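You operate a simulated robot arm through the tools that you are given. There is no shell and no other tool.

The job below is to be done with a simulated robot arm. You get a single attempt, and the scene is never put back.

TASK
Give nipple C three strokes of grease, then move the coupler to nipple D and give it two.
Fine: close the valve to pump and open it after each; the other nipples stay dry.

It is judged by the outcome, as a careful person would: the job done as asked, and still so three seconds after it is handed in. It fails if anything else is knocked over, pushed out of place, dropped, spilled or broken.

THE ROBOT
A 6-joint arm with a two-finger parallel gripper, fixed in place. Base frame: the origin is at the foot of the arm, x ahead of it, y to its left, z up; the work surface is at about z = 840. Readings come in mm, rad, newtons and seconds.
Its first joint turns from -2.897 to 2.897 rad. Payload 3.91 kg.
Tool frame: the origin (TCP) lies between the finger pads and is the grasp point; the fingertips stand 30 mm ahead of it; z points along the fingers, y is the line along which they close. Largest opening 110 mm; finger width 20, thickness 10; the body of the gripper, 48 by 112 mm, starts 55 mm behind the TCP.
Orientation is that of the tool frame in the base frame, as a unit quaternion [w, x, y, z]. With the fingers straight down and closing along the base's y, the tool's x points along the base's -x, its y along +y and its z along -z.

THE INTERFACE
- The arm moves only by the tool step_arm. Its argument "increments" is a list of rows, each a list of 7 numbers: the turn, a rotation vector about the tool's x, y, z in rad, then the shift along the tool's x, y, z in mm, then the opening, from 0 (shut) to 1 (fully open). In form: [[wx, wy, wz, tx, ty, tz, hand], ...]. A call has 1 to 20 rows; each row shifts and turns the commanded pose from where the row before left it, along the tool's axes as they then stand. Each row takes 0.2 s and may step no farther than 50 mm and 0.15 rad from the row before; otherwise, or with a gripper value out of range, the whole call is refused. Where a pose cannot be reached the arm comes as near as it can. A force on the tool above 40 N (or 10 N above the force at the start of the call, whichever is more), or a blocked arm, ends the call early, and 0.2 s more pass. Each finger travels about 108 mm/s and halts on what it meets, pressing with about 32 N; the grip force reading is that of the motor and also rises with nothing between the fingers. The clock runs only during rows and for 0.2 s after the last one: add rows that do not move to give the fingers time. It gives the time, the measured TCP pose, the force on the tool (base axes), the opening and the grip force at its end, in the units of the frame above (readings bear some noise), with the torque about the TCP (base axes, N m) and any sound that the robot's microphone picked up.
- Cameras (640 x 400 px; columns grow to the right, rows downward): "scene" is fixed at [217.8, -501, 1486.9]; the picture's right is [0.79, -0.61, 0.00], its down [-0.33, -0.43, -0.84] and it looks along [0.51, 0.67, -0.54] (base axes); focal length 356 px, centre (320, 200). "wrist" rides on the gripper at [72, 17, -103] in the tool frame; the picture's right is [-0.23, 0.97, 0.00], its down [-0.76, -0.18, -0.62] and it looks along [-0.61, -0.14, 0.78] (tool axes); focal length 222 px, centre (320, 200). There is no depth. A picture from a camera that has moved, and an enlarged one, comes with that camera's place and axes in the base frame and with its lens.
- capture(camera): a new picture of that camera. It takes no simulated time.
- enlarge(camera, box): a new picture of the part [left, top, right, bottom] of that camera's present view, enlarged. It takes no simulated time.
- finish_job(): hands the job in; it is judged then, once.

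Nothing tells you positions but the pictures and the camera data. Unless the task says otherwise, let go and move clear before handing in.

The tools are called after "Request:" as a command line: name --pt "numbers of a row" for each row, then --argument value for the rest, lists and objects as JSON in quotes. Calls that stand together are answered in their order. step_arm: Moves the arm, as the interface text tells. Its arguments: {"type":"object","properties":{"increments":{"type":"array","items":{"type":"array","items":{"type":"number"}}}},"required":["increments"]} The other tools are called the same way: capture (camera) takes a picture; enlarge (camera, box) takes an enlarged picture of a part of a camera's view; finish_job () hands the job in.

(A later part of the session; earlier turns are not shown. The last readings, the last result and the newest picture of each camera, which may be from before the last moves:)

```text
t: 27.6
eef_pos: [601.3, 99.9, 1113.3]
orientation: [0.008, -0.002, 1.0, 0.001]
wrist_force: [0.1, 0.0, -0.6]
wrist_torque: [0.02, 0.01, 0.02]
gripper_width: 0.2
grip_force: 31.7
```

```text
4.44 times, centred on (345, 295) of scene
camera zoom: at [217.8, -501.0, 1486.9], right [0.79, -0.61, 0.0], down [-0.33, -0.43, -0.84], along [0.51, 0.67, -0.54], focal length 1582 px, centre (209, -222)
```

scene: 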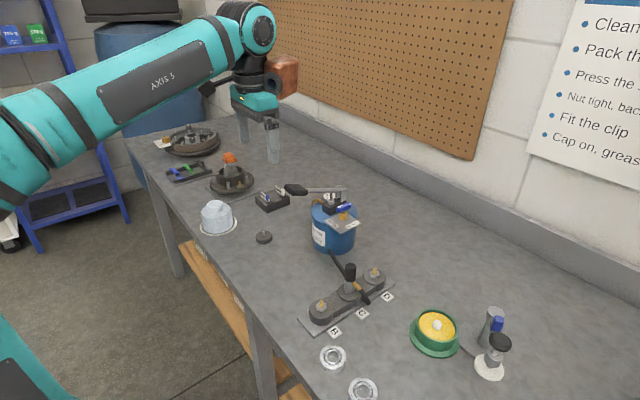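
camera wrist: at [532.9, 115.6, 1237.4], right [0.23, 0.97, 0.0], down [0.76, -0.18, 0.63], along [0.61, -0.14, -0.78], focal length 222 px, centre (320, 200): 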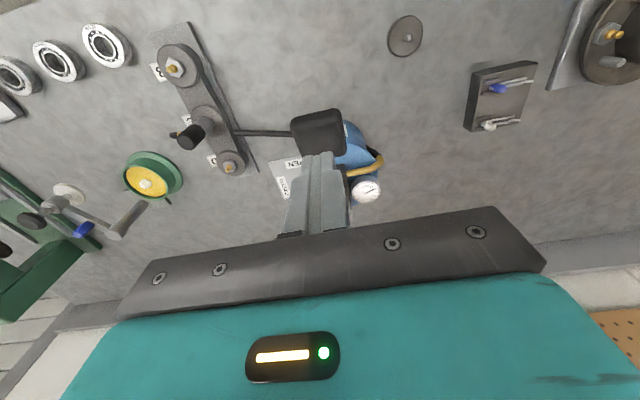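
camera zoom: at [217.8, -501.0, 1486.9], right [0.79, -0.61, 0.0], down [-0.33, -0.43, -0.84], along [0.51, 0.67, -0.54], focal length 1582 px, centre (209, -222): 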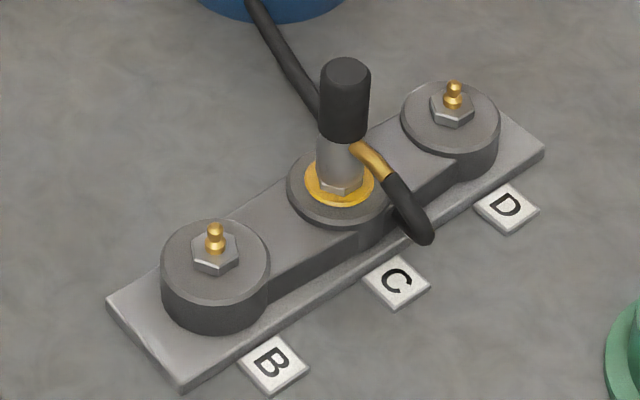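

The gauge rose and a ring of grease appeared at C, so that is stroke 1. Now the second stroke: down to the stop.

Request:
step_arm --pt "0 0 0 0 0 14 0" --pt "0 0 0 1 0 10 0" --pt "0 0 0 1 0 10 0" --pt "0 0 0 1 0 10 0" --pt "0 0 0 0.5 0 10 0" --pt "0 0 0 0 0 10 0" --pt "0 0 0 0 0 10 0" --pt "0 0 0 0 0 10 0" --pt "0 0 0 0 0 7 0" --pt "0 0 0 0 0 4 0" --pt "0 0 0 0 0 3 0" --pt "0 0 0 0 0 3 0" --pt "0 0 0 0 0 2 0"

```text
t: 30.4
eef_pos: [600.0, 98.6, 1012.8]
orientation: [0.011, -0.001, 1.0, 0.001]
wrist_force: [4.3, 1.6, 38.4]
wrist_torque: [0.02, -0.49, 0.03]
gripper_width: 0.0
grip_force: 32.0
```

The lever is against its lower stop at 38 N. I'll raise it fully and check.

Request:
step_arm --pt "0 0 0 0 0 -10 0" --pt "0 0 0 0 0 -15 0" --pt "0 0 0 -1 0 -15 0" --pt "0 0 0 -1 0 -15 0" --pt "0 0 0 -1 0 -15 0" --pt "0 0 0 -0.5 0 -15 0" --pt "0 0 0 0 0 -15 0" --pt "0 0 0 0 0 0 0"

Request:
enlarge --camera "scene" --box '[280, 150, 400, 250]'

Request:
enlarge --camera "wrist" --box '[250, 90, 410, 220]'

Request:
enlarge --camera "scene" --box '[290, 250, 400, 340]'

```text
t: 32.2
eef_pos: [602.2, 99.5, 1110.1]
orientation: [0.008, -0.002, 1.0, 0.001]
wrist_force: [-0.9, -0.4, 0.3]
wrist_torque: [-0.03, 0.03, -0.01]
gripper_width: 0.2
grip_force: 32.0
```

```text
4.00 times, centred on (340, 200) of scene
camera zoom: at [217.8, -501.0, 1486.9], right [0.79, -0.61, 0.0], down [-0.33, -0.43, -0.84], along [0.51, 0.67, -0.54], focal length 1424 px, centre (240, 200)
```

zoom: 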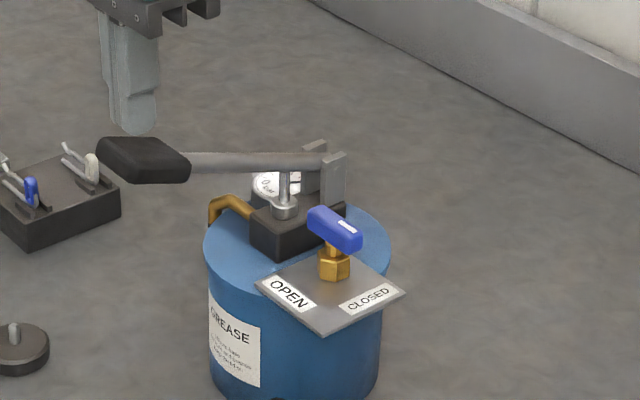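

```text
3.08 times, centred on (330, 155) of wrist
camera zoom: at [528.4, 114.6, 1213.3], right [0.22, 0.97, 0.0], down [0.75, -0.18, 0.63], along [0.62, -0.14, -0.77], focal length 684 px, centre (289, 338)
```

zoom: 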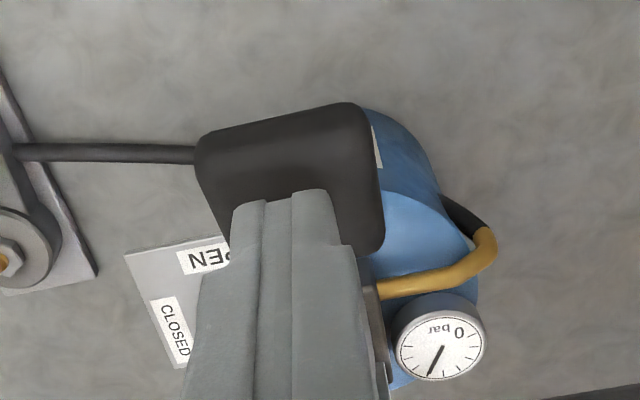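

```text
4.44 times, centred on (345, 295) of scene
camera zoom: at [217.8, -501.0, 1486.9], right [0.79, -0.61, 0.0], down [-0.33, -0.43, -0.84], along [0.51, 0.67, -0.54], focal length 1582 px, centre (209, -222)
```

zoom: 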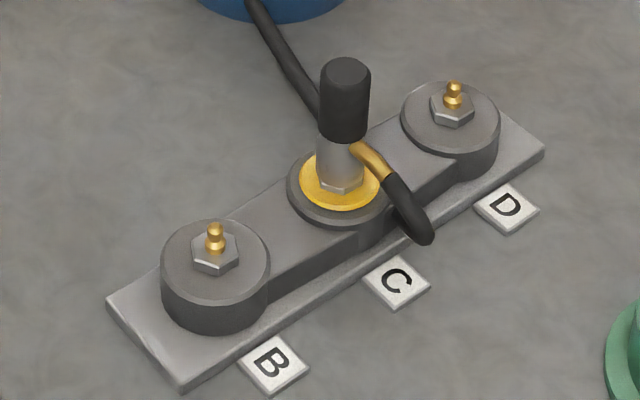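

The grease ring at C grew, so stroke 2 counted. Now stroke 3.

Request:
step_arm --pt "0 0 0 0 0 11 0" --pt "0 0 0 1 0 10 0" --pt "0 0 0 1 0 10 0" --pt "0 0 0 1 0 10 0" --pt "0 0 0 0.5 0 10 0" --pt "0 0 0 0 0 10 0" --pt "0 0 0 0 0 10 0" --pt "0 0 0 0 0 10 0" --pt "0 0 0 0 0 7 0" --pt "0 0 0 0 0 4 0" --pt "0 0 0 0 0 3 0" --pt "0 0 0 0 0 3 0" --pt "0 0 0 0 0 1.5 0"

```text
t: 35.0
eef_pos: [600.1, 100.0, 1014.5]
orientation: [0.011, -0.002, 1.0, 0.001]
wrist_force: [-3.5, -0.8, 10.3]
wrist_torque: [-0.09, -0.01, 0.11]
gripper_width: 0.2
grip_force: 32.4
stopped in row 13: the force on the tool passed its limit at 44 N (the readings are from after the stop); the commanded pose is now the measured one
```

Request:
step_arm --pt "0 0 0 0 0 -10 0" --pt "0 0 0 0 0 -15 0" --pt "0 0 0 -1 0 -15 0" --pt "0 0 0 -1 0 -15 0" --pt "0 0 0 -1 0 -15 0" --pt "0 0 0 -0.5 0 -15 0" --pt "0 0 0 0 0 -15 0" --pt "0 0 0 0 0 -20 0" --pt "0 0 0 0 0 0 0"

Request:
enlarge --camera "scene" --box '[280, 150, 400, 250]'

Request:
enlarge --camera "wrist" --box '[250, 90, 410, 220]'

Request:
enlarge --camera "scene" --box '[290, 250, 400, 340]'

```text
t: 37.0
eef_pos: [601.2, 100.3, 1131.1]
orientation: [0.01, 0.0, 1.0, 0.001]
wrist_force: [0.0, -0.2, 0.7]
wrist_torque: [0.01, 0.01, 0.03]
gripper_width: 0.0
grip_force: 32.2
```

```text
4.00 times, centred on (340, 200) of scene
camera zoom: at [217.8, -501.0, 1486.9], right [0.79, -0.61, 0.0], down [-0.33, -0.43, -0.84], along [0.51, 0.67, -0.54], focal length 1424 px, centre (240, 200)
```

zoom: 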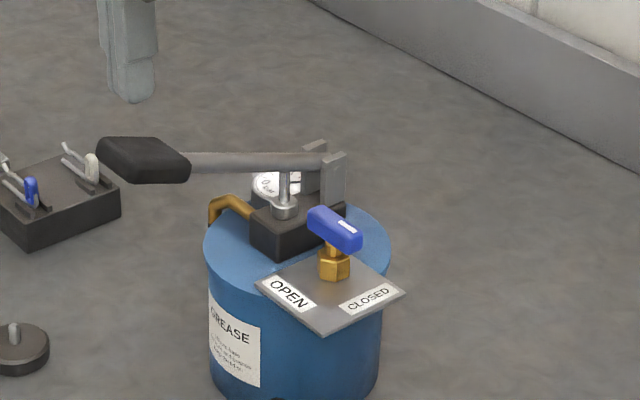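

```text
3.08 times, centred on (330, 155) of wrist
camera zoom: at [527.5, 114.8, 1233.6], right [0.22, 0.97, 0.01], down [0.75, -0.18, 0.64], along [0.62, -0.14, -0.77], focal length 684 px, centre (289, 338)
```

zoom: 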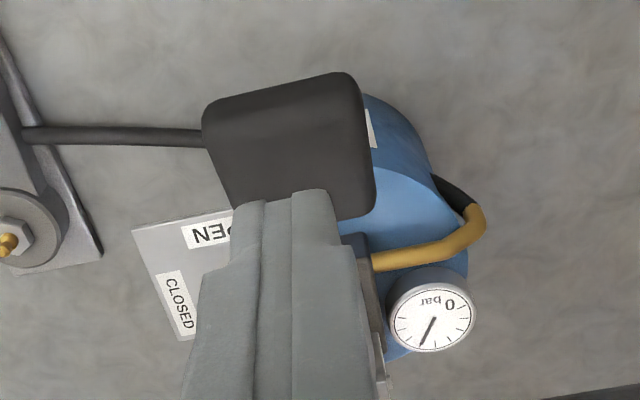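

```text
4.44 times, centred on (345, 295) of scene
camera zoom: at [217.8, -501.0, 1486.9], right [0.79, -0.61, 0.0], down [-0.33, -0.43, -0.84], along [0.51, 0.67, -0.54], focal length 1582 px, centre (209, -222)
```

zoom: 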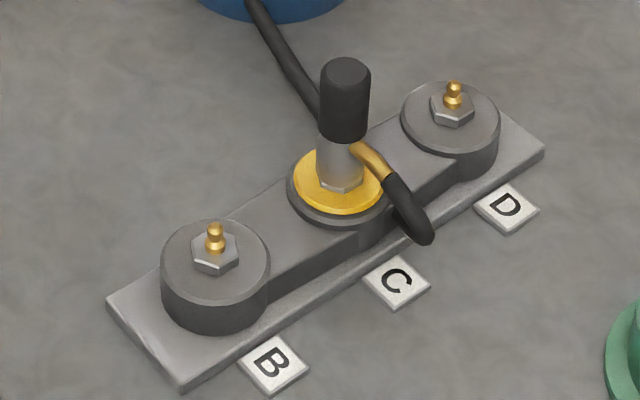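

The ring grew again, so C has had its three strokes and the lever is back up. Now I'll open the valve by pushing the pointer end with closed fingers: go to the +x side of the handle, lower, then sweep toward -x.

Request:
step_arm --pt "0 0 0 -35 -17.5 0 0" --pt "0 0 0 -35 -17.5 0 0" --pt "0 0 0 -35 -17.5 0 0" --pt "0 0 0 -36 -17.5 0 0" --pt "0 0 0 0 0 30 0" --pt "0 0 0 0 0 30 0" --pt "0 0 0 0 0 20 0" --pt "0 0 0 0 0 0 0"

Request:
enlarge --camera "wrist" --box '[240, 90, 400, 220]'

Request:
enlarge --camera "scene" --box '[280, 140, 400, 240]'

```text
t: 38.8
eef_pos: [744.5, 30.6, 1053.9]
orientation: [0.01, -0.002, 1.0, 0.001]
wrist_force: [-0.1, -0.3, -0.1]
wrist_torque: [0.03, 0.0, -0.03]
gripper_width: 0.0
grip_force: 32.9
```

```text
3.08 times, centred on (320, 155) of wrist
camera zoom: at [670.5, 46.1, 1156.7], right [0.22, 0.97, 0.01], down [0.75, -0.18, 0.64], along [0.62, -0.14, -0.77], focal length 684 px, centre (320, 338)
```

zoom: 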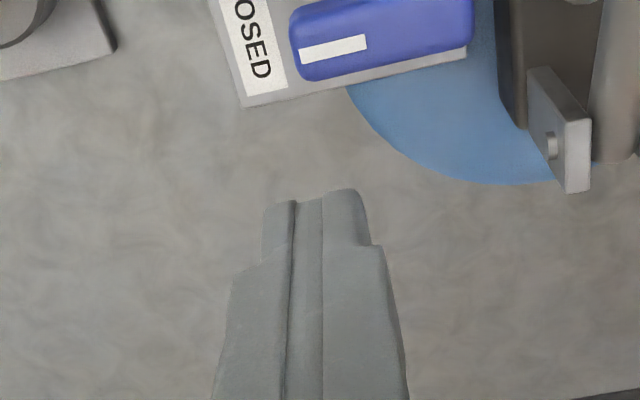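

```text
4.00 times, centred on (340, 190) of scene
camera zoom: at [217.8, -501.0, 1486.9], right [0.79, -0.61, 0.0], down [-0.33, -0.43, -0.84], along [0.51, 0.67, -0.54], focal length 1424 px, centre (240, 240)
```

zoom: 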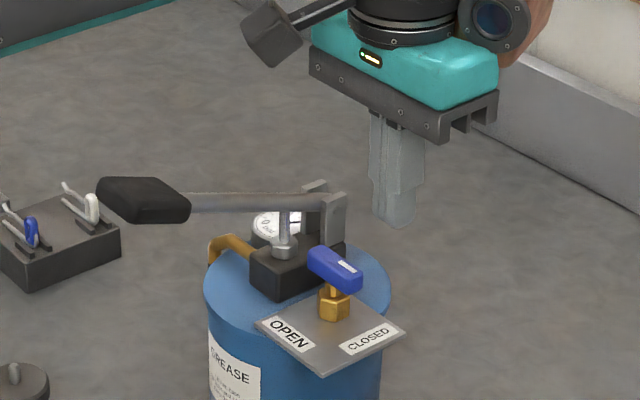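

The fingers are on the +x side of the handle, clear of everything. I'll lower to handle height and sweep toward -x to turn it back toward OPEN.

Request:
step_arm --pt "0 0 0 0 0 21 0" --pt "0 0 0 0 0 21 0" --pt "0 0 0 5 0 0 0" --pt "0 0 0 5 0 0 0" --pt "0 0 0 5 0 0 0" --pt "0 0 0 5 0 0 0" --pt "0 0 0 0 0 0 0"

Request:
enlarge --camera "wrist" --box '[240, 90, 400, 220]'

Request:
enlarge --camera "scene" --box '[280, 140, 400, 240]'

```text
t: 40.4
eef_pos: [724.6, 30.1, 1014.5]
orientation: [0.01, -0.001, 1.0, 0.001]
wrist_force: [-0.1, -0.4, -0.2]
wrist_torque: [0.04, 0.03, 0.03]
gripper_width: 0.0
grip_force: 31.9
```

```text
3.08 times, centred on (320, 155) of wrist
camera zoom: at [650.8, 45.5, 1116.6], right [0.22, 0.97, 0.01], down [0.75, -0.18, 0.64], along [0.62, -0.14, -0.77], focal length 684 px, centre (320, 338)
```

zoom: 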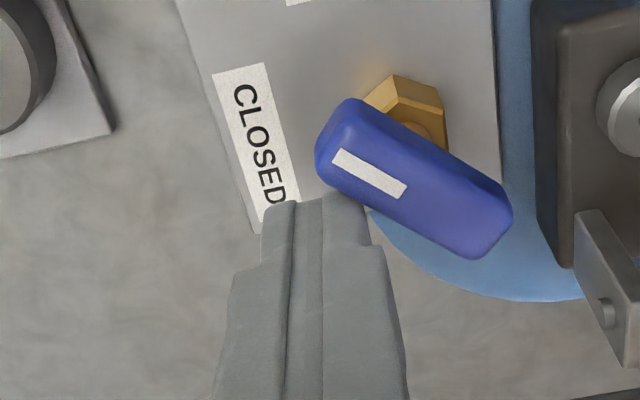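

```text
4.00 times, centred on (340, 190) of scene
camera zoom: at [217.8, -501.0, 1486.9], right [0.79, -0.61, 0.0], down [-0.33, -0.43, -0.84], along [0.51, 0.67, -0.54], focal length 1424 px, centre (240, 240)
```

zoom: 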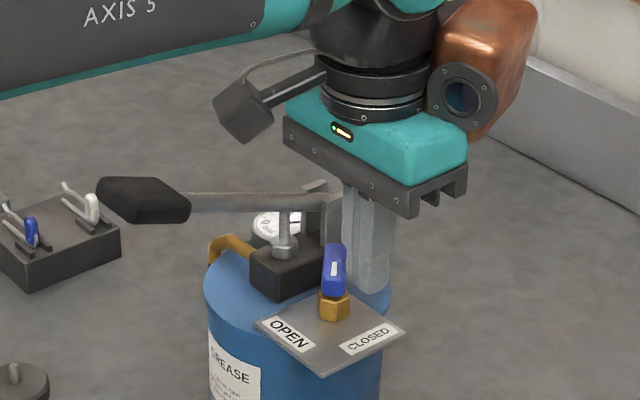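

The handle turns easily and is about halfway. I'll continue the sweep and finish with a small push to +y.

Request:
step_arm --pt "0 0 0 5 0 0 0" --pt "0 0 0 5 0 0 0" --pt "0 0 0 5 0 0 0" --pt "0 0 0 5 0.5 0 0" --pt "0 0 0 2 0.5 0 0" --pt "0 0 0 0 1 0 0" --pt "0 0 0 0 0 0 0"

Request:
enlarge --camera "wrist" --box '[240, 90, 400, 220]'

Request:
enlarge --camera "scene" --box '[280, 140, 400, 240]'

```text
t: 42.0
eef_pos: [703.8, 31.6, 1011.8]
orientation: [0.011, -0.001, 1.0, 0.001]
wrist_force: [-0.1, -1.5, -0.1]
wrist_torque: [0.02, 0.03, 0.01]
gripper_width: 0.1
grip_force: 31.8
```

```text
3.08 times, centred on (320, 155) of wrist
camera zoom: at [628.7, 47.0, 1114.7], right [0.22, 0.97, 0.01], down [0.75, -0.18, 0.64], along [0.62, -0.14, -0.77], focal length 684 px, centre (320, 338)
```

zoom: 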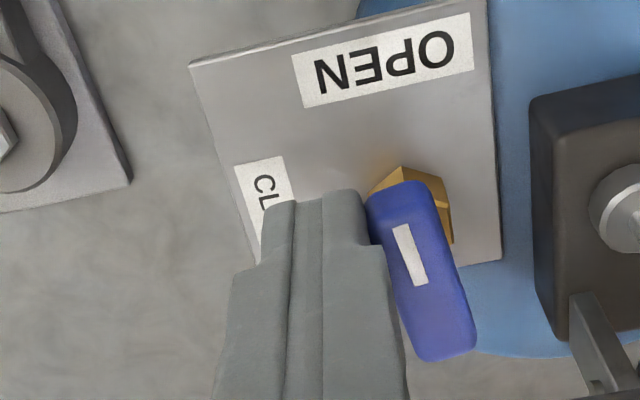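

```text
4.00 times, centred on (340, 190) of scene
camera zoom: at [217.8, -501.0, 1486.9], right [0.79, -0.61, 0.0], down [-0.33, -0.43, -0.84], along [0.51, 0.67, -0.54], focal length 1424 px, centre (240, 240)
```

zoom: 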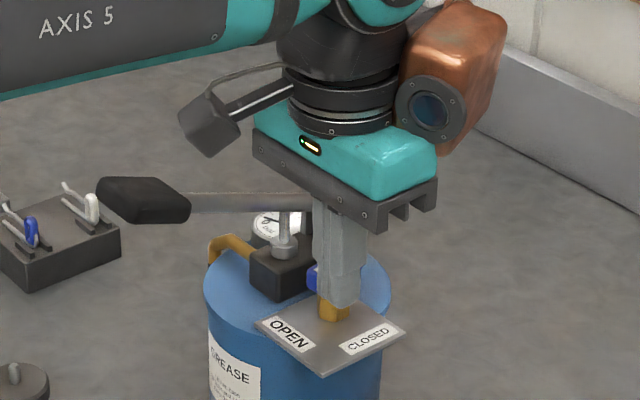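

It is nearly at OPEN. I'll push a little more in +y to seat it at its stop.

Request:
step_arm --pt "0 0 0 0 0.7 0 0" --pt "0 0 0 0 0.7 0 0" --pt "0 0 0 0 0.6 0 0" --pt "0 0 0 0 0 0 0"

```text
t: 43.0
eef_pos: [703.2, 35.0, 1012.3]
orientation: [0.011, -0.001, 1.0, 0.001]
wrist_force: [-0.3, 0.3, -0.8]
wrist_torque: [0.02, 0.01, 0.01]
gripper_width: 0.0
grip_force: 32.3
```

Request:
step_arm --pt "0 0 0 0 0.8 0 0" --pt "0 0 0 0 0.8 0 0" --pt "0 0 0 0 0.8 0 0" --pt "0 0 0 0 0 0 0"

Request:
enlarge --camera "wrist" --box '[240, 90, 400, 220]'

```text
t: 44.0
eef_pos: [702.6, 35.9, 1010.4]
orientation: [0.011, -0.001, 1.0, 0.001]
wrist_force: [-1.1, -5.7, 4.8]
wrist_torque: [-0.11, 0.0, -0.04]
gripper_width: 0.3
grip_force: 31.9
```

```text
3.08 times, centred on (320, 155) of wrist
camera zoom: at [628.2, 50.5, 1114.5], right [0.23, 0.97, 0.01], down [0.75, -0.18, 0.64], along [0.62, -0.14, -0.77], focal length 684 px, centre (320, 338)
```

zoom: 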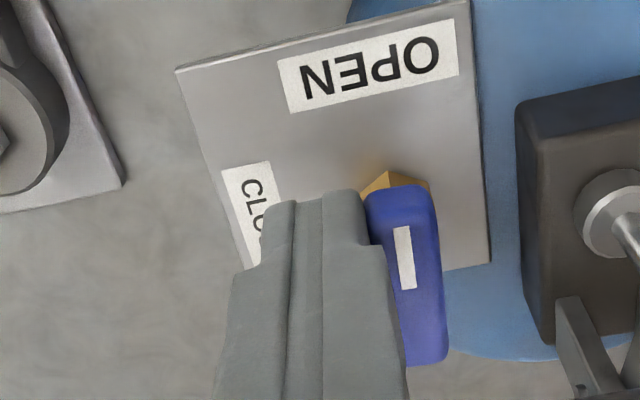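

The force rose, so the handle is at its stop on OPEN. I'll back off, raise, and check the valve, gauge and lever.

Request:
step_arm --pt "0 0 0 0 -8 0 0" --pt "0 0 0 0 -4 -30 0" --pt "0 0 0 0 0 -40 0" --pt "0 0 0 20 0 -40 0" --pt "0 0 0 30 0 0 0" --pt "0 0 0 0 0 0 0"

Request:
capture --camera "wrist"

Request:
enlarge --camera "wrist" --box '[250, 70, 430, 210]'

Request:
enlarge --camera "scene" --box '[280, 150, 400, 250]'

```text
t: 45.4
eef_pos: [651.7, 25.9, 1123.2]
orientation: [0.01, -0.001, 1.0, 0.001]
wrist_force: [0.8, -0.3, -0.6]
wrist_torque: [0.01, -0.01, -0.01]
gripper_width: 0.1
grip_force: 32.0
```

```text
taken
camera wrist: at [577.2, 40.8, 1225.1], right [0.22, 0.97, 0.01], down [0.75, -0.18, 0.64], along [0.62, -0.14, -0.77], focal length 222 px, centre (320, 200)
```

wrist: 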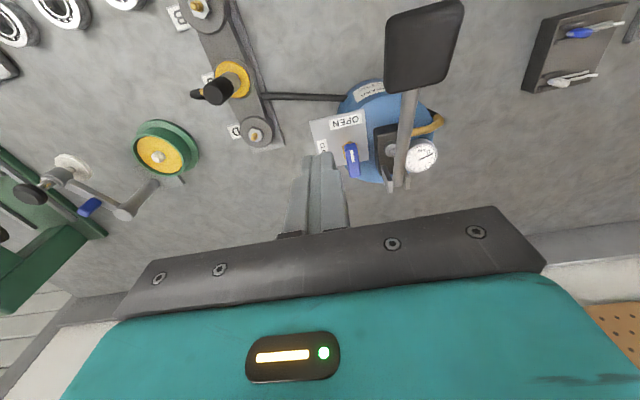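

```text
2.86 times, centred on (340, 140) of wrist
camera zoom: at [577.2, 40.8, 1225.1], right [0.22, 0.97, 0.01], down [0.75, -0.18, 0.64], along [0.62, -0.14, -0.77], focal length 635 px, centre (263, 371)
```

zoom: 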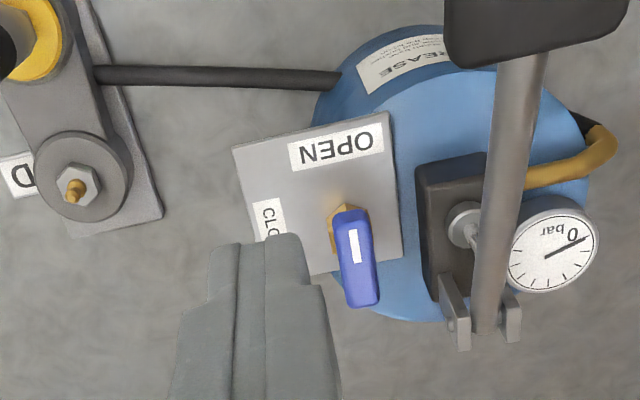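

```text
4.00 times, centred on (340, 200) of scene
camera zoom: at [217.8, -501.0, 1486.9], right [0.79, -0.61, 0.0], down [-0.33, -0.43, -0.84], along [0.51, 0.67, -0.54], focal length 1424 px, centre (240, 200)
```

zoom: 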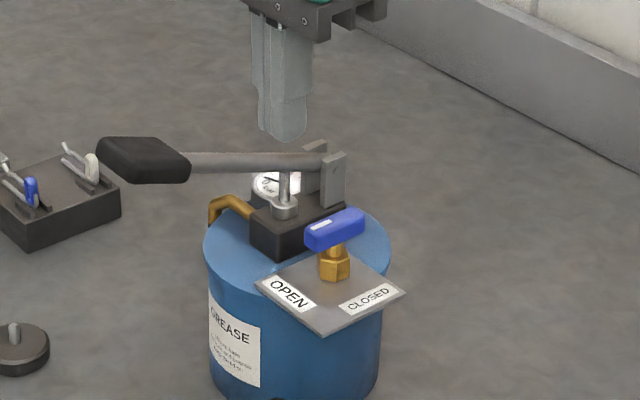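

The valve is on OPEN, the gauge is back at 0 bar and the lever is up. Now I'll go to the coupler: straighten the small tilt, move above the grip at (615, -91), and check alignment.

Request:
step_arm --pt "0 0.02 0 12.3 -39 0 0.2" --pt "0 0 0 12.3 -39 0 0.5" --pt "0 0 0 12.1 -39 0 0.5" --pt "0 0 0 0 0 38 0.5" --pt "0 0 0 0 0 38 0.5" --pt "0 0 0 0 0 30 0.5" --pt "0 0 0 0 0 0 0.5"

Request:
capture --camera "wrist"

Request:
enlarge --camera "wrist" --box '[240, 90, 400, 220]'

Request:
enlarge --camera "scene" --box '[280, 210, 420, 330]'

```text
t: 47.0
eef_pos: [615.9, -93.6, 1016.6]
orientation: [0.0, -0.001, 1.0, 0.001]
wrist_force: [0.1, 1.1, -0.2]
wrist_torque: [-0.01, 0.0, 0.0]
gripper_width: 54.9
grip_force: 0.1
```

```text
taken
camera wrist: at [542.9, -78.2, 1119.4], right [0.22, 0.97, 0.0], down [0.76, -0.18, 0.62], along [0.61, -0.14, -0.78], focal length 222 px, centre (320, 200)
```

wrist: 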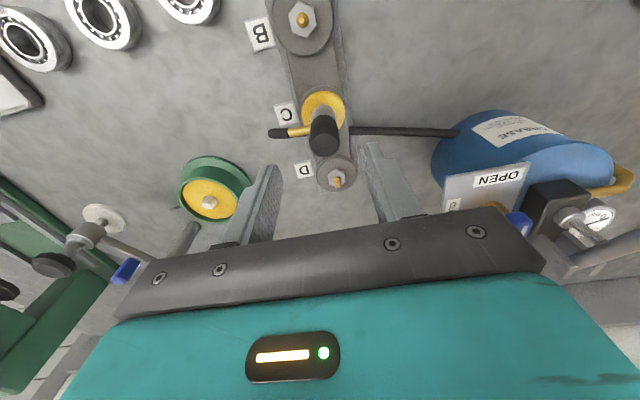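

```text
3.08 times, centred on (320, 155) of wrist
camera zoom: at [542.9, -78.2, 1119.4], right [0.22, 0.97, 0.0], down [0.76, -0.18, 0.62], along [0.61, -0.14, -0.78], focal length 684 px, centre (320, 338)
```

zoom: 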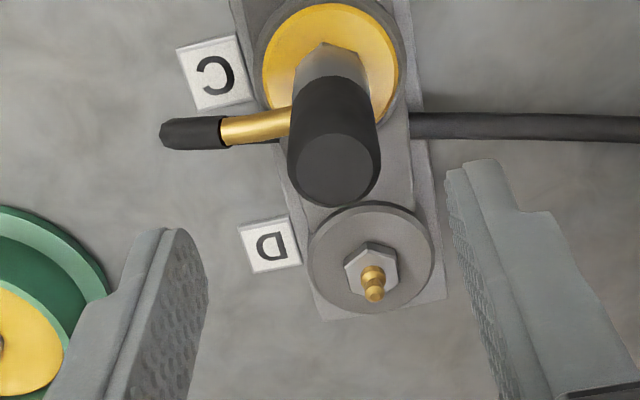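

```text
3.33 times, centred on (350, 270) of scene
camera zoom: at [217.8, -501.0, 1486.9], right [0.79, -0.61, 0.0], down [-0.33, -0.43, -0.84], along [0.51, 0.67, -0.54], focal length 1186 px, centre (220, -33)
```

zoom: 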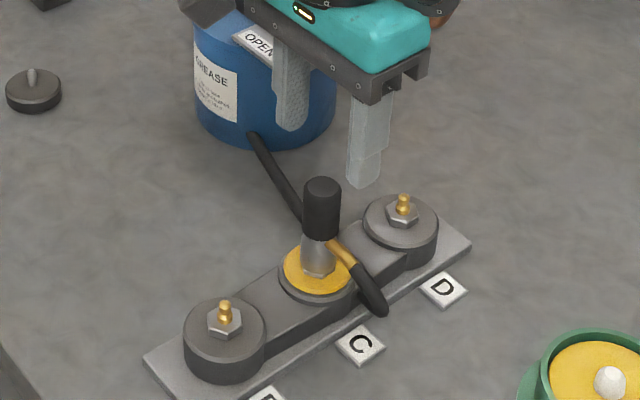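

The coupler axis is at about (615, -92), with its cap top near z≈958. The tip of nipple D is at about (693.5, -93, 904). I'll fine-align and lower the fingers around the cap, keeping the tips above the brass fitting.

Request:
step_arm --pt "0 0 0 -1 2.7 0 0.5" --pt "0 0 0 0 0 20 0.5" --pt "0 0 0 0 0 20 0.5" --pt "0 0 0 0 0 13 0.5" --pt "0 0 0 0 0 0 0.5"

Request:
enlarge --camera "wrist" --box '[240, 90, 400, 220]'

Request:
enlarge --camera "scene" --box '[280, 210, 420, 330]'

```text
t: 48.2
eef_pos: [616.1, -90.0, 961.0]
orientation: [0.0, -0.001, 1.0, 0.001]
wrist_force: [0.0, -0.4, -0.2]
wrist_torque: [0.02, -0.01, 0.03]
gripper_width: 55.0
grip_force: 0.0
```

```text
3.08 times, centred on (320, 155) of wrist
camera zoom: at [543.9, -75.1, 1065.6], right [0.22, 0.97, 0.0], down [0.76, -0.18, 0.62], along [0.61, -0.14, -0.78], focal length 684 px, centre (320, 338)
```

zoom: 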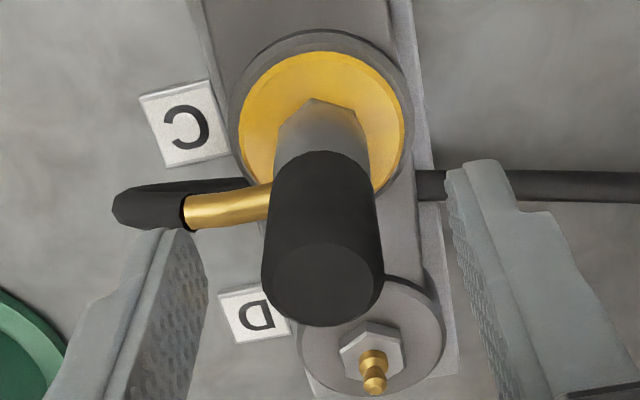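

```text
3.33 times, centred on (350, 270) of scene
camera zoom: at [217.8, -501.0, 1486.9], right [0.79, -0.61, 0.0], down [-0.33, -0.43, -0.84], along [0.51, 0.67, -0.54], focal length 1186 px, centre (220, -33)
```

zoom: 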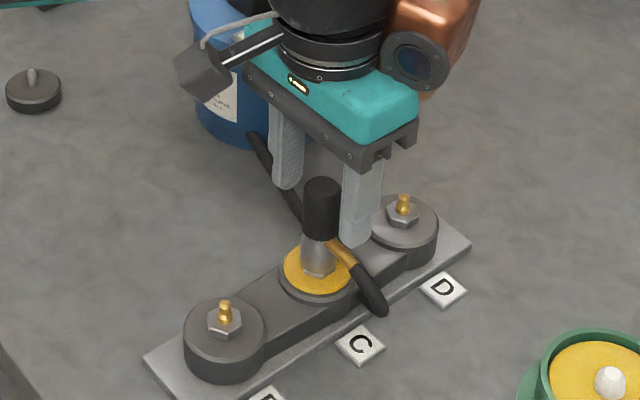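

The fingers straddle the cap with the brass fitting below the tips. I'll close on the cap.

Request:
step_arm --pt "0 0 0 0 0 0 0.3" --pt "0 0 0 0 0 0 0.1" --pt "0 0 0 0 0 0 0.1" --pt "0 0 0 0 0 0 0.1"

Request:
enlarge --camera "wrist" --box '[240, 90, 400, 220]'

Request:
enlarge --camera "scene" --box '[280, 210, 420, 330]'

```text
t: 49.2
eef_pos: [616.1, -90.7, 960.2]
orientation: [0.0, -0.001, 1.0, 0.001]
wrist_force: [0.3, -0.4, -0.6]
wrist_torque: [-0.02, 0.0, -0.01]
gripper_width: 23.8
grip_force: 32.0
```

```text
3.08 times, centred on (320, 155) of wrist
camera zoom: at [544.0, -75.1, 1065.6], right [0.22, 0.97, 0.0], down [0.76, -0.18, 0.62], along [0.61, -0.14, -0.78], focal length 684 px, centre (320, 338)
```

zoom: 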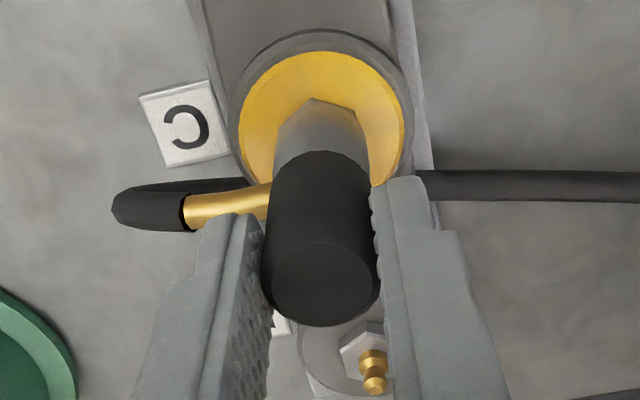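

```text
3.33 times, centred on (350, 270) of scene
camera zoom: at [217.8, -501.0, 1486.9], right [0.79, -0.61, 0.0], down [-0.33, -0.43, -0.84], along [0.51, 0.67, -0.54], focal length 1186 px, centre (220, -33)
```

zoom: 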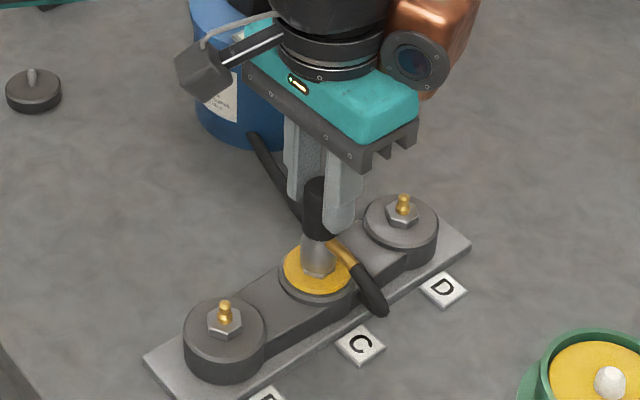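

The cap is gripped at 23.8 mm. I'll pull straight up in small steps, watching the force.

Request:
step_arm --pt "0 0 0 0 0 -3 0.1" --pt "0 0 0 0 0 -4 0.1" --pt "0 0 0 0 0 -5 0.1" --pt "0 0 0 0 0 0 0.1"

Request:
enlarge --camera "scene" --box '[280, 210, 420, 330]'

```text
t: 50.2
eef_pos: [617.1, -90.5, 975.1]
orientation: [-0.001, -0.001, 1.0, 0.0]
wrist_force: [-0.8, -0.4, -1.7]
wrist_torque: [0.05, 0.0, 0.01]
gripper_width: 23.8
grip_force: 31.8
```

```text
3.33 times, centred on (350, 270) of scene
camera zoom: at [217.8, -501.0, 1486.9], right [0.79, -0.61, 0.0], down [-0.33, -0.43, -0.84], along [0.51, 0.67, -0.54], focal length 1186 px, centre (220, -33)
```

zoom: 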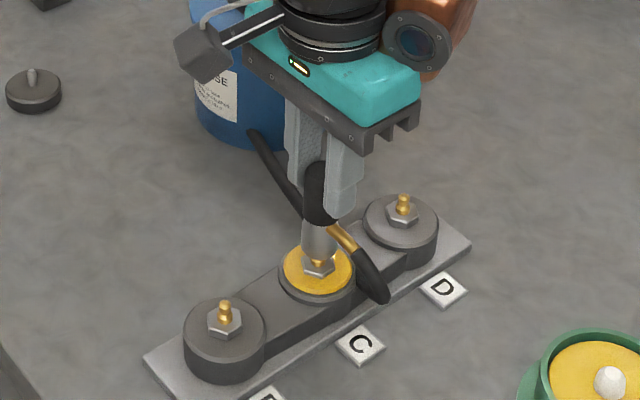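

The coupler is coming off C with little force. I'll lift it clear of the nipples.

Request:
step_arm --pt "0 0 0 0 0 -7 0.1" --pt "0 0 0 0 0 -7 0.1" --pt "0 0 0 0 0 -7 0.1" --pt "0 0 0 0 0 -7 0.1" --pt "0 0 0 0 0 0 0.1"

Request:
enlarge --camera "scene" --box '[280, 190, 420, 320]'

Request:
capture --camera "wrist"

```text
t: 51.4
eef_pos: [615.9, -90.5, 1001.7]
orientation: [0.0, 0.0, 1.0, 0.001]
wrist_force: [-0.3, -0.4, -1.3]
wrist_torque: [0.02, -0.02, -0.01]
gripper_width: 24.0
grip_force: 31.6
```

```text
3.08 times, centred on (350, 255) of scene
camera zoom: at [217.8, -501.0, 1486.9], right [0.79, -0.61, 0.0], down [-0.33, -0.43, -0.84], along [0.51, 0.67, -0.54], focal length 1095 px, centre (228, 31)
```

zoom: 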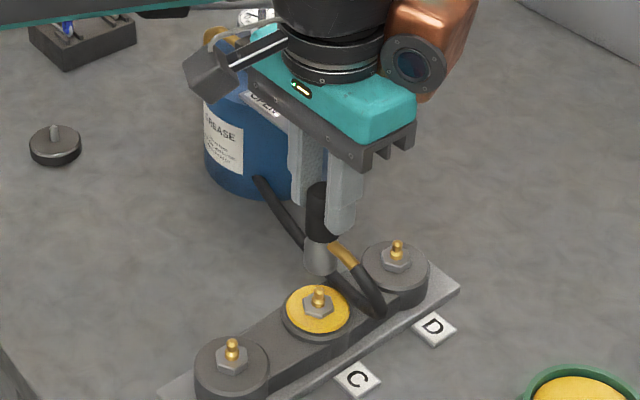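

```text
taken
camera wrist: at [543.0, -75.7, 1106.3], right [0.22, 0.97, 0.0], down [0.76, -0.18, 0.62], along [0.61, -0.14, -0.78], focal length 222 px, centre (320, 200)
```

wrist: 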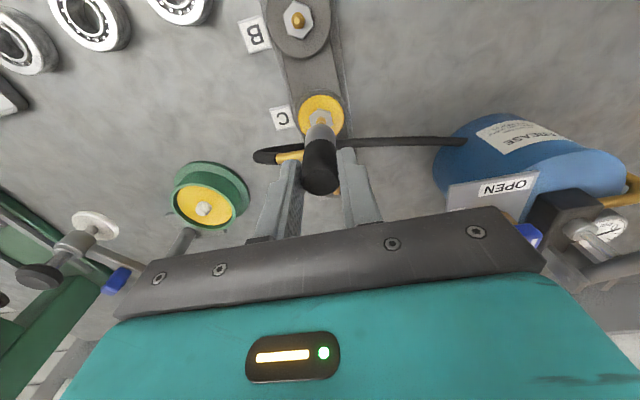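

The coupler is off C. I'll raise a little more and move about halfway toward D, watching how the hose behaves.

Request:
step_arm --pt "0 0 0 0 0 -8 0.1" --pt "0 0 0 0 0 -7 0.1" --pt "0 0 0 -10 -0.2 0 0.1" --pt "0 0 0 -10 -0.2 0 0.1" --pt "0 0 0 -10 -0.2 0 0.1" --pt "0 0 0 -10 -0.2 0 0.1" --pt "0 0 0 0 0 0 0.1"

Request:
enlarge --camera "scene" --box '[280, 190, 420, 320]'

Request:
enlarge --camera "wrist" --box '[240, 90, 400, 220]'

```text
t: 53.0
eef_pos: [655.1, -91.6, 1016.3]
orientation: [0.0, -0.001, 1.0, 0.001]
wrist_force: [0.4, -0.2, -1.3]
wrist_torque: [-0.01, 0.01, -0.02]
gripper_width: 23.8
grip_force: 31.6
```

```text
3.08 times, centred on (350, 255) of scene
camera zoom: at [217.8, -501.0, 1486.9], right [0.79, -0.61, 0.0], down [-0.33, -0.43, -0.84], along [0.51, 0.67, -0.54], focal length 1095 px, centre (228, 31)
```

zoom: 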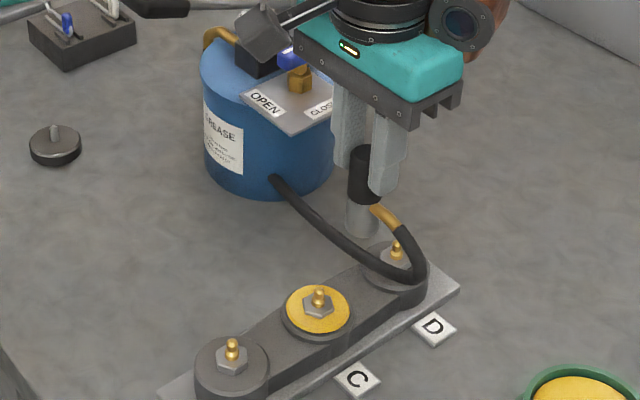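

```text
3.08 times, centred on (320, 155) of wrist
camera zoom: at [581.8, -75.9, 1120.2], right [0.22, 0.97, 0.0], down [0.76, -0.18, 0.62], along [0.61, -0.14, -0.78], focal length 684 px, centre (320, 338)
```

zoom: 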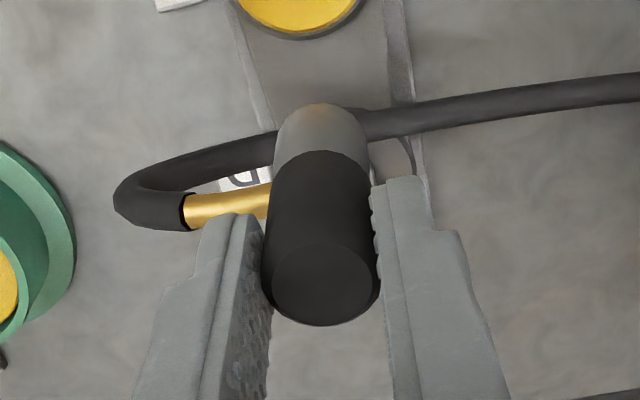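

The hose flexes freely and adds no load. I'll zoom in on the block to measure the nipple spacing precisely before placing the coupler.

Request:
enlarge --camera "scene" --box '[310, 260, 400, 320]'

Request:
enlarge --camera "wrist" --box '[260, 60, 400, 160]'

Request:
capture --camera "wrist"

```text
6.67 times, centred on (355, 290) of scene
camera zoom: at [217.8, -501.0, 1486.9], right [0.79, -0.61, 0.0], down [-0.33, -0.43, -0.84], along [0.51, 0.67, -0.54], focal length 2373 px, centre (87, -400)
```

zoom: 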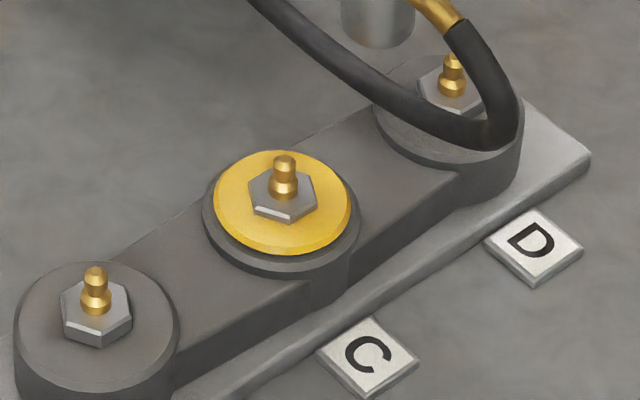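

```text
4.00 times, centred on (330, 110) of wrist
camera zoom: at [581.8, -75.9, 1120.2], right [0.22, 0.97, 0.0], down [0.76, -0.18, 0.62], along [0.61, -0.14, -0.78], focal length 888 px, centre (280, 560)
```

zoom: 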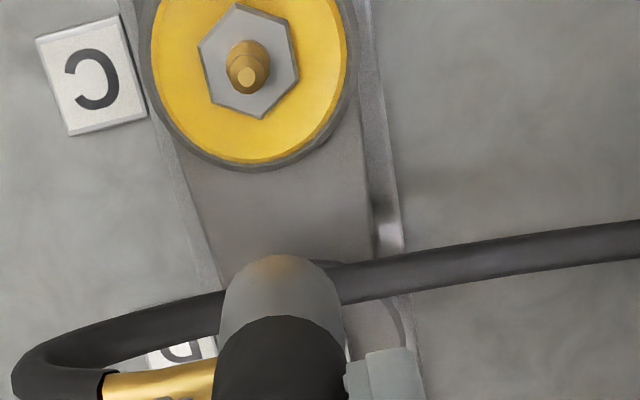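

```text
taken
camera wrist: at [581.8, -75.9, 1120.2], right [0.22, 0.97, 0.0], down [0.76, -0.18, 0.62], along [0.61, -0.14, -0.78], focal length 222 px, centre (320, 200)
```

wrist: 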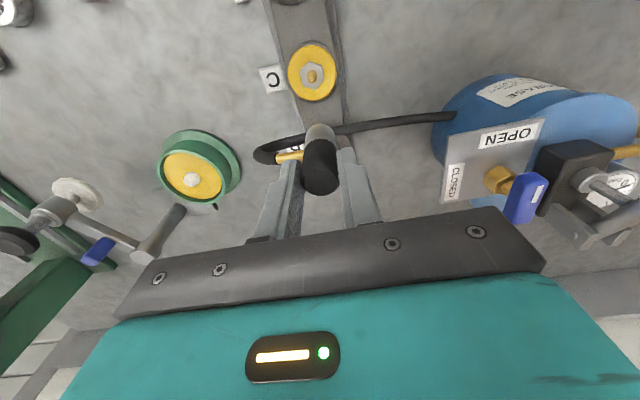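

Spacing C→D is about 78.8 mm along x. I'll move over D, lower until the coupler mouth is just above the nipple, and check alignment.

Request:
step_arm --pt "0 0 0 -9.7 0.1 0 0.1" --pt "0 0 0 -9.7 0.1 0 0.1" --pt "0 0 0 -9.7 0.1 0 0.1" --pt "0 0 0 -9.7 0.2 0 0.1" --pt "0 0 0 0 0 7 0.1" --pt "0 0 0 0 0 7 0.1" --pt "0 0 0 0 0 7 0.1" --pt "0 0 0 0 0 0 0.1"

Request:
enlarge --camera "scene" --box '[330, 220, 420, 300]'

Request:
capture --camera "wrist"

Request:
enlarge --camera "wrist" --box '[260, 90, 400, 200]'

```text
t: 54.8
eef_pos: [695.5, -90.4, 994.4]
orientation: [0.0, -0.001, 1.0, 0.001]
wrist_force: [0.2, 0.2, -1.0]
wrist_torque: [-0.01, 0.02, -0.02]
gripper_width: 24.0
grip_force: 32.1
```

```text
5.00 times, centred on (375, 260) of scene
camera zoom: at [217.8, -501.0, 1486.9], right [0.79, -0.61, 0.0], down [-0.33, -0.43, -0.84], along [0.51, 0.67, -0.54], focal length 1780 px, centre (45, -100)
```

zoom: 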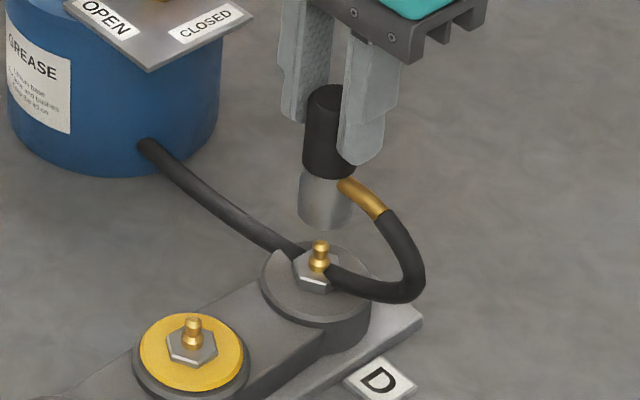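

```text
taken
camera wrist: at [622.5, -75.5, 1100.1], right [0.22, 0.97, 0.0], down [0.76, -0.18, 0.62], along [0.61, -0.14, -0.78], focal length 222 px, centre (320, 200)
```

wrist: 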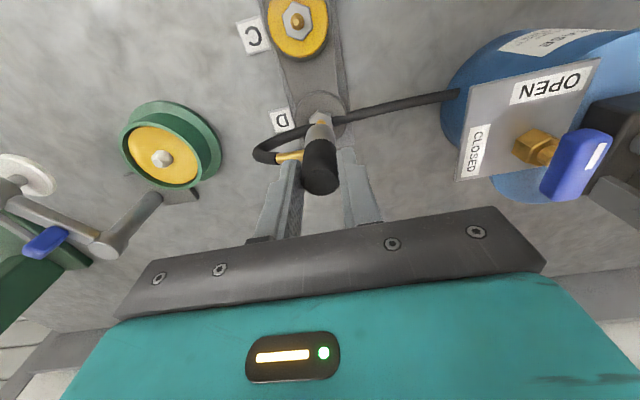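

```text
3.64 times, centred on (330, 145) of wrist
camera zoom: at [622.5, -75.5, 1100.1], right [0.22, 0.97, 0.0], down [0.76, -0.18, 0.62], along [0.61, -0.14, -0.78], focal length 808 px, centre (284, 400)
```

zoom: 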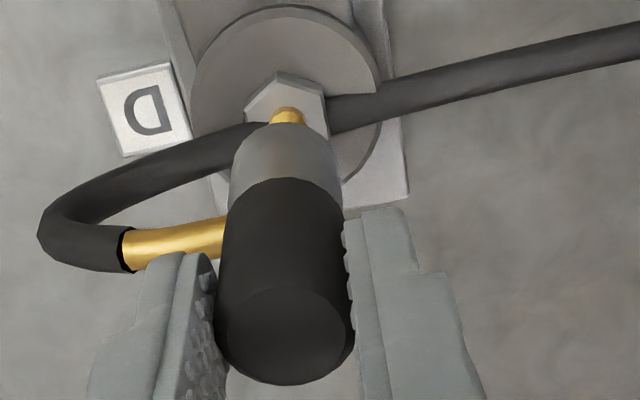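

Both views show the coupler axis lined up with nipple D. I'll lower it gently onto the nipple.

Request:
step_arm --pt "0 0 0 0 0 5 0.1" --pt "0 0 0 0 0 5 0.1" --pt "0 0 0 0 0 5 0.1" --pt "0 0 0 0 0 3 0.1" --pt "0 0 0 0 0 3 0.1" --pt "0 0 0 0 0 0 0.1"

Request:
enlarge --camera "scene" --box '[330, 220, 420, 300]'

Request:
enlarge --camera "wrist" --box '[260, 90, 400, 200]'

```text
t: 56.2
eef_pos: [695.4, -89.8, 974.8]
orientation: [0.0, -0.001, 1.0, 0.001]
wrist_force: [0.4, 0.2, -1.6]
wrist_torque: [0.01, 0.01, 0.01]
gripper_width: 24.0
grip_force: 31.4
```

```text
5.00 times, centred on (375, 260) of scene
camera zoom: at [217.8, -501.0, 1486.9], right [0.79, -0.61, 0.0], down [-0.33, -0.43, -0.84], along [0.51, 0.67, -0.54], focal length 1780 px, centre (45, -100)
```

zoom: 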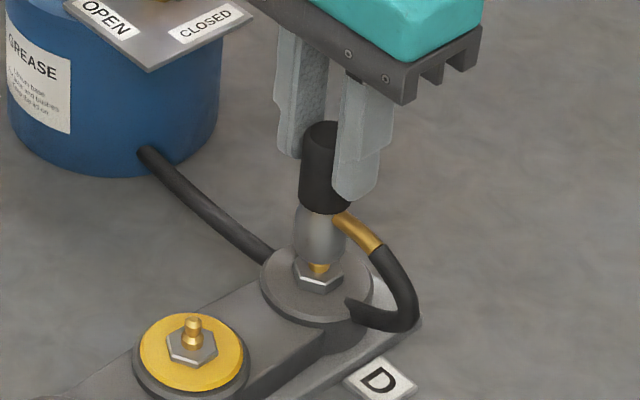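

```text
3.64 times, centred on (330, 145) of wrist
camera zoom: at [622.2, -75.3, 1079.1], right [0.22, 0.97, 0.0], down [0.76, -0.18, 0.62], along [0.61, -0.14, -0.78], focal length 808 px, centre (284, 400)
```

zoom: 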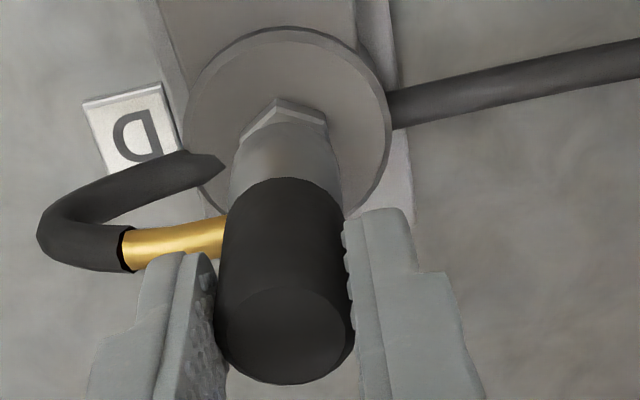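

The coupler is sliding onto D. I'll lower the remaining ~13 mm gently until seated.

Request:
step_arm --pt "0 0 0 0 0 3 0.1" --pt "0 0 0 0 0 3 0.1" --pt "0 0 0 0 0 3 0.1" --pt "0 0 0 0 0 2 0.1" --pt "0 0 0 0 0 1.5 0.1" --pt "0 0 0 0 0 0 0.1"

Request:
enlarge --camera "scene" --box '[330, 220, 420, 300]'

Request:
enlarge --camera "wrist" --box '[260, 90, 400, 200]'

```text
t: 57.6
eef_pos: [694.9, -90.1, 961.6]
orientation: [0.001, 0.0, 1.0, 0.002]
wrist_force: [0.6, -1.3, 5.9]
wrist_torque: [-0.17, -0.02, 0.01]
gripper_width: 23.8
grip_force: 31.8
```

```text
5.00 times, centred on (375, 260) of scene
camera zoom: at [217.8, -501.0, 1486.9], right [0.79, -0.61, 0.0], down [-0.33, -0.43, -0.84], along [0.51, 0.67, -0.54], focal length 1780 px, centre (45, -100)
```

zoom: 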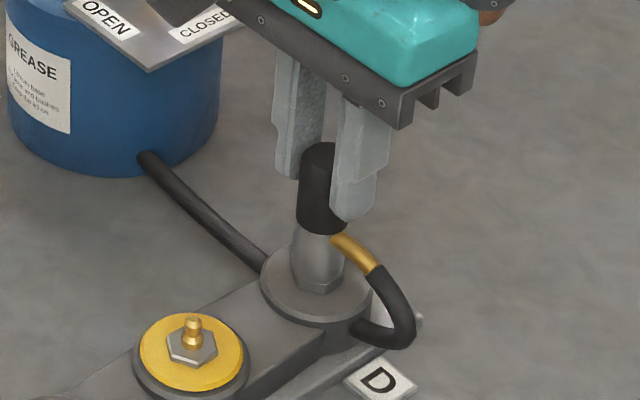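

```text
3.64 times, centred on (330, 145) of wrist
camera zoom: at [622.5, -74.9, 1066.0], right [0.22, 0.97, 0.0], down [0.76, -0.18, 0.62], along [0.61, -0.14, -0.78], focal length 808 px, centre (284, 400)
```

zoom: 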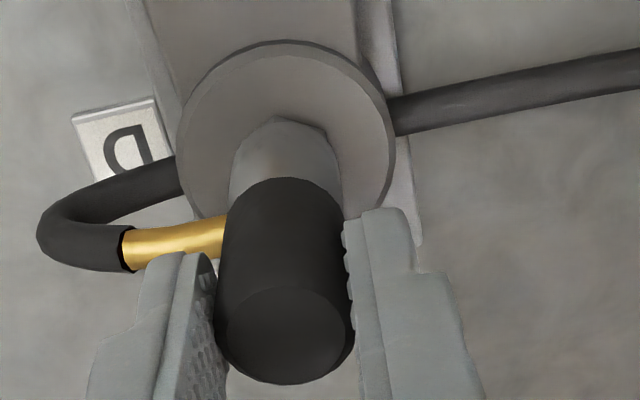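

There is contact force of 6 N at the same height as when it was seated on C. I'll press slightly to ensure it's fully home.

Request:
step_arm --pt "0 0 0 0 0 0.7 0.1" --pt "0 0 0 0 0 0.7 0.1" --pt "0 0 0 0 0 0 0.1"

```text
t: 58.4
eef_pos: [694.9, -89.7, 961.6]
orientation: [0.001, -0.002, 1.0, 0.001]
wrist_force: [7.9, 1.9, 23.5]
wrist_torque: [-0.03, -0.38, 0.03]
gripper_width: 24.1
grip_force: 32.2
```

It is firmly seated. I'll relax the push, release the cap and rise clear.

Request:
step_arm --pt "0 0 0 0 0 -1 0.1" --pt "0 0 0 0 0 0 0.25" --pt "0 0 0 0 0 0 0.5" --pt "0 0 0 0 0 0 0.5" --pt "0 0 0 0 0 -10 0.5" --pt "0 0 0 0 0 -30 0.5" --pt "0 0 0 0 0 -40 0.5" --pt "0 0 0 0 0 -40 0.5" --pt "0 0 0 0 0 -40 0.5" --pt "0 0 0 0 0 0 0.5"

Request:
enlarge --camera "scene" --box '[290, 220, 410, 320]'

Request:
capture --camera "wrist"

```text
t: 60.6
eef_pos: [691.1, -88.8, 1123.3]
orientation: [0.0, -0.001, 1.0, 0.001]
wrist_force: [-0.7, 0.4, 0.4]
wrist_torque: [-0.01, 0.0, 0.0]
gripper_width: 55.2
grip_force: 0.1
```

```text
4.00 times, centred on (350, 270) of scene
camera zoom: at [217.8, -501.0, 1486.9], right [0.79, -0.61, 0.0], down [-0.33, -0.43, -0.84], along [0.51, 0.67, -0.54], focal length 1424 px, centre (200, -80)
```

zoom: 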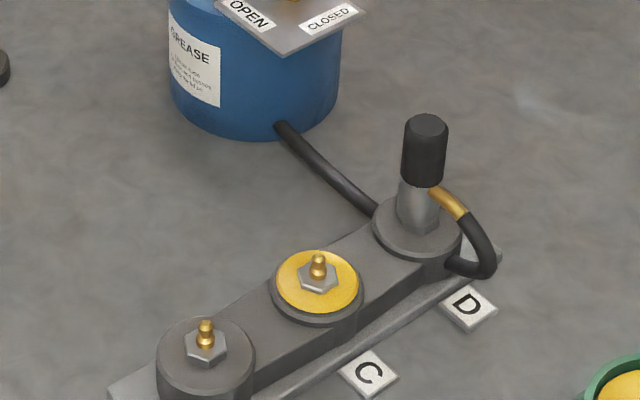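

```text
taken
camera wrist: at [619.2, -73.8, 1227.8], right [0.22, 0.97, 0.0], down [0.76, -0.18, 0.62], along [0.61, -0.14, -0.78], focal length 222 px, centre (320, 200)
```

wrist: 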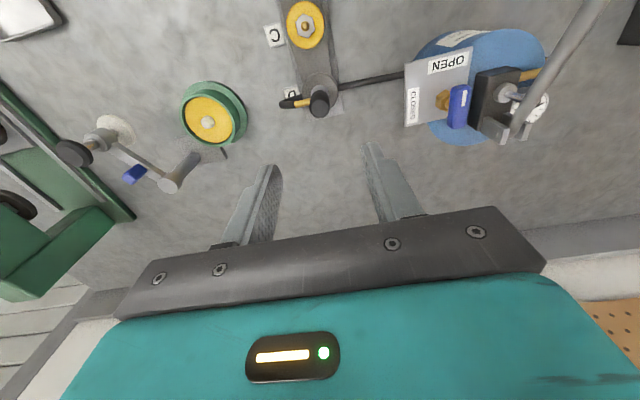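

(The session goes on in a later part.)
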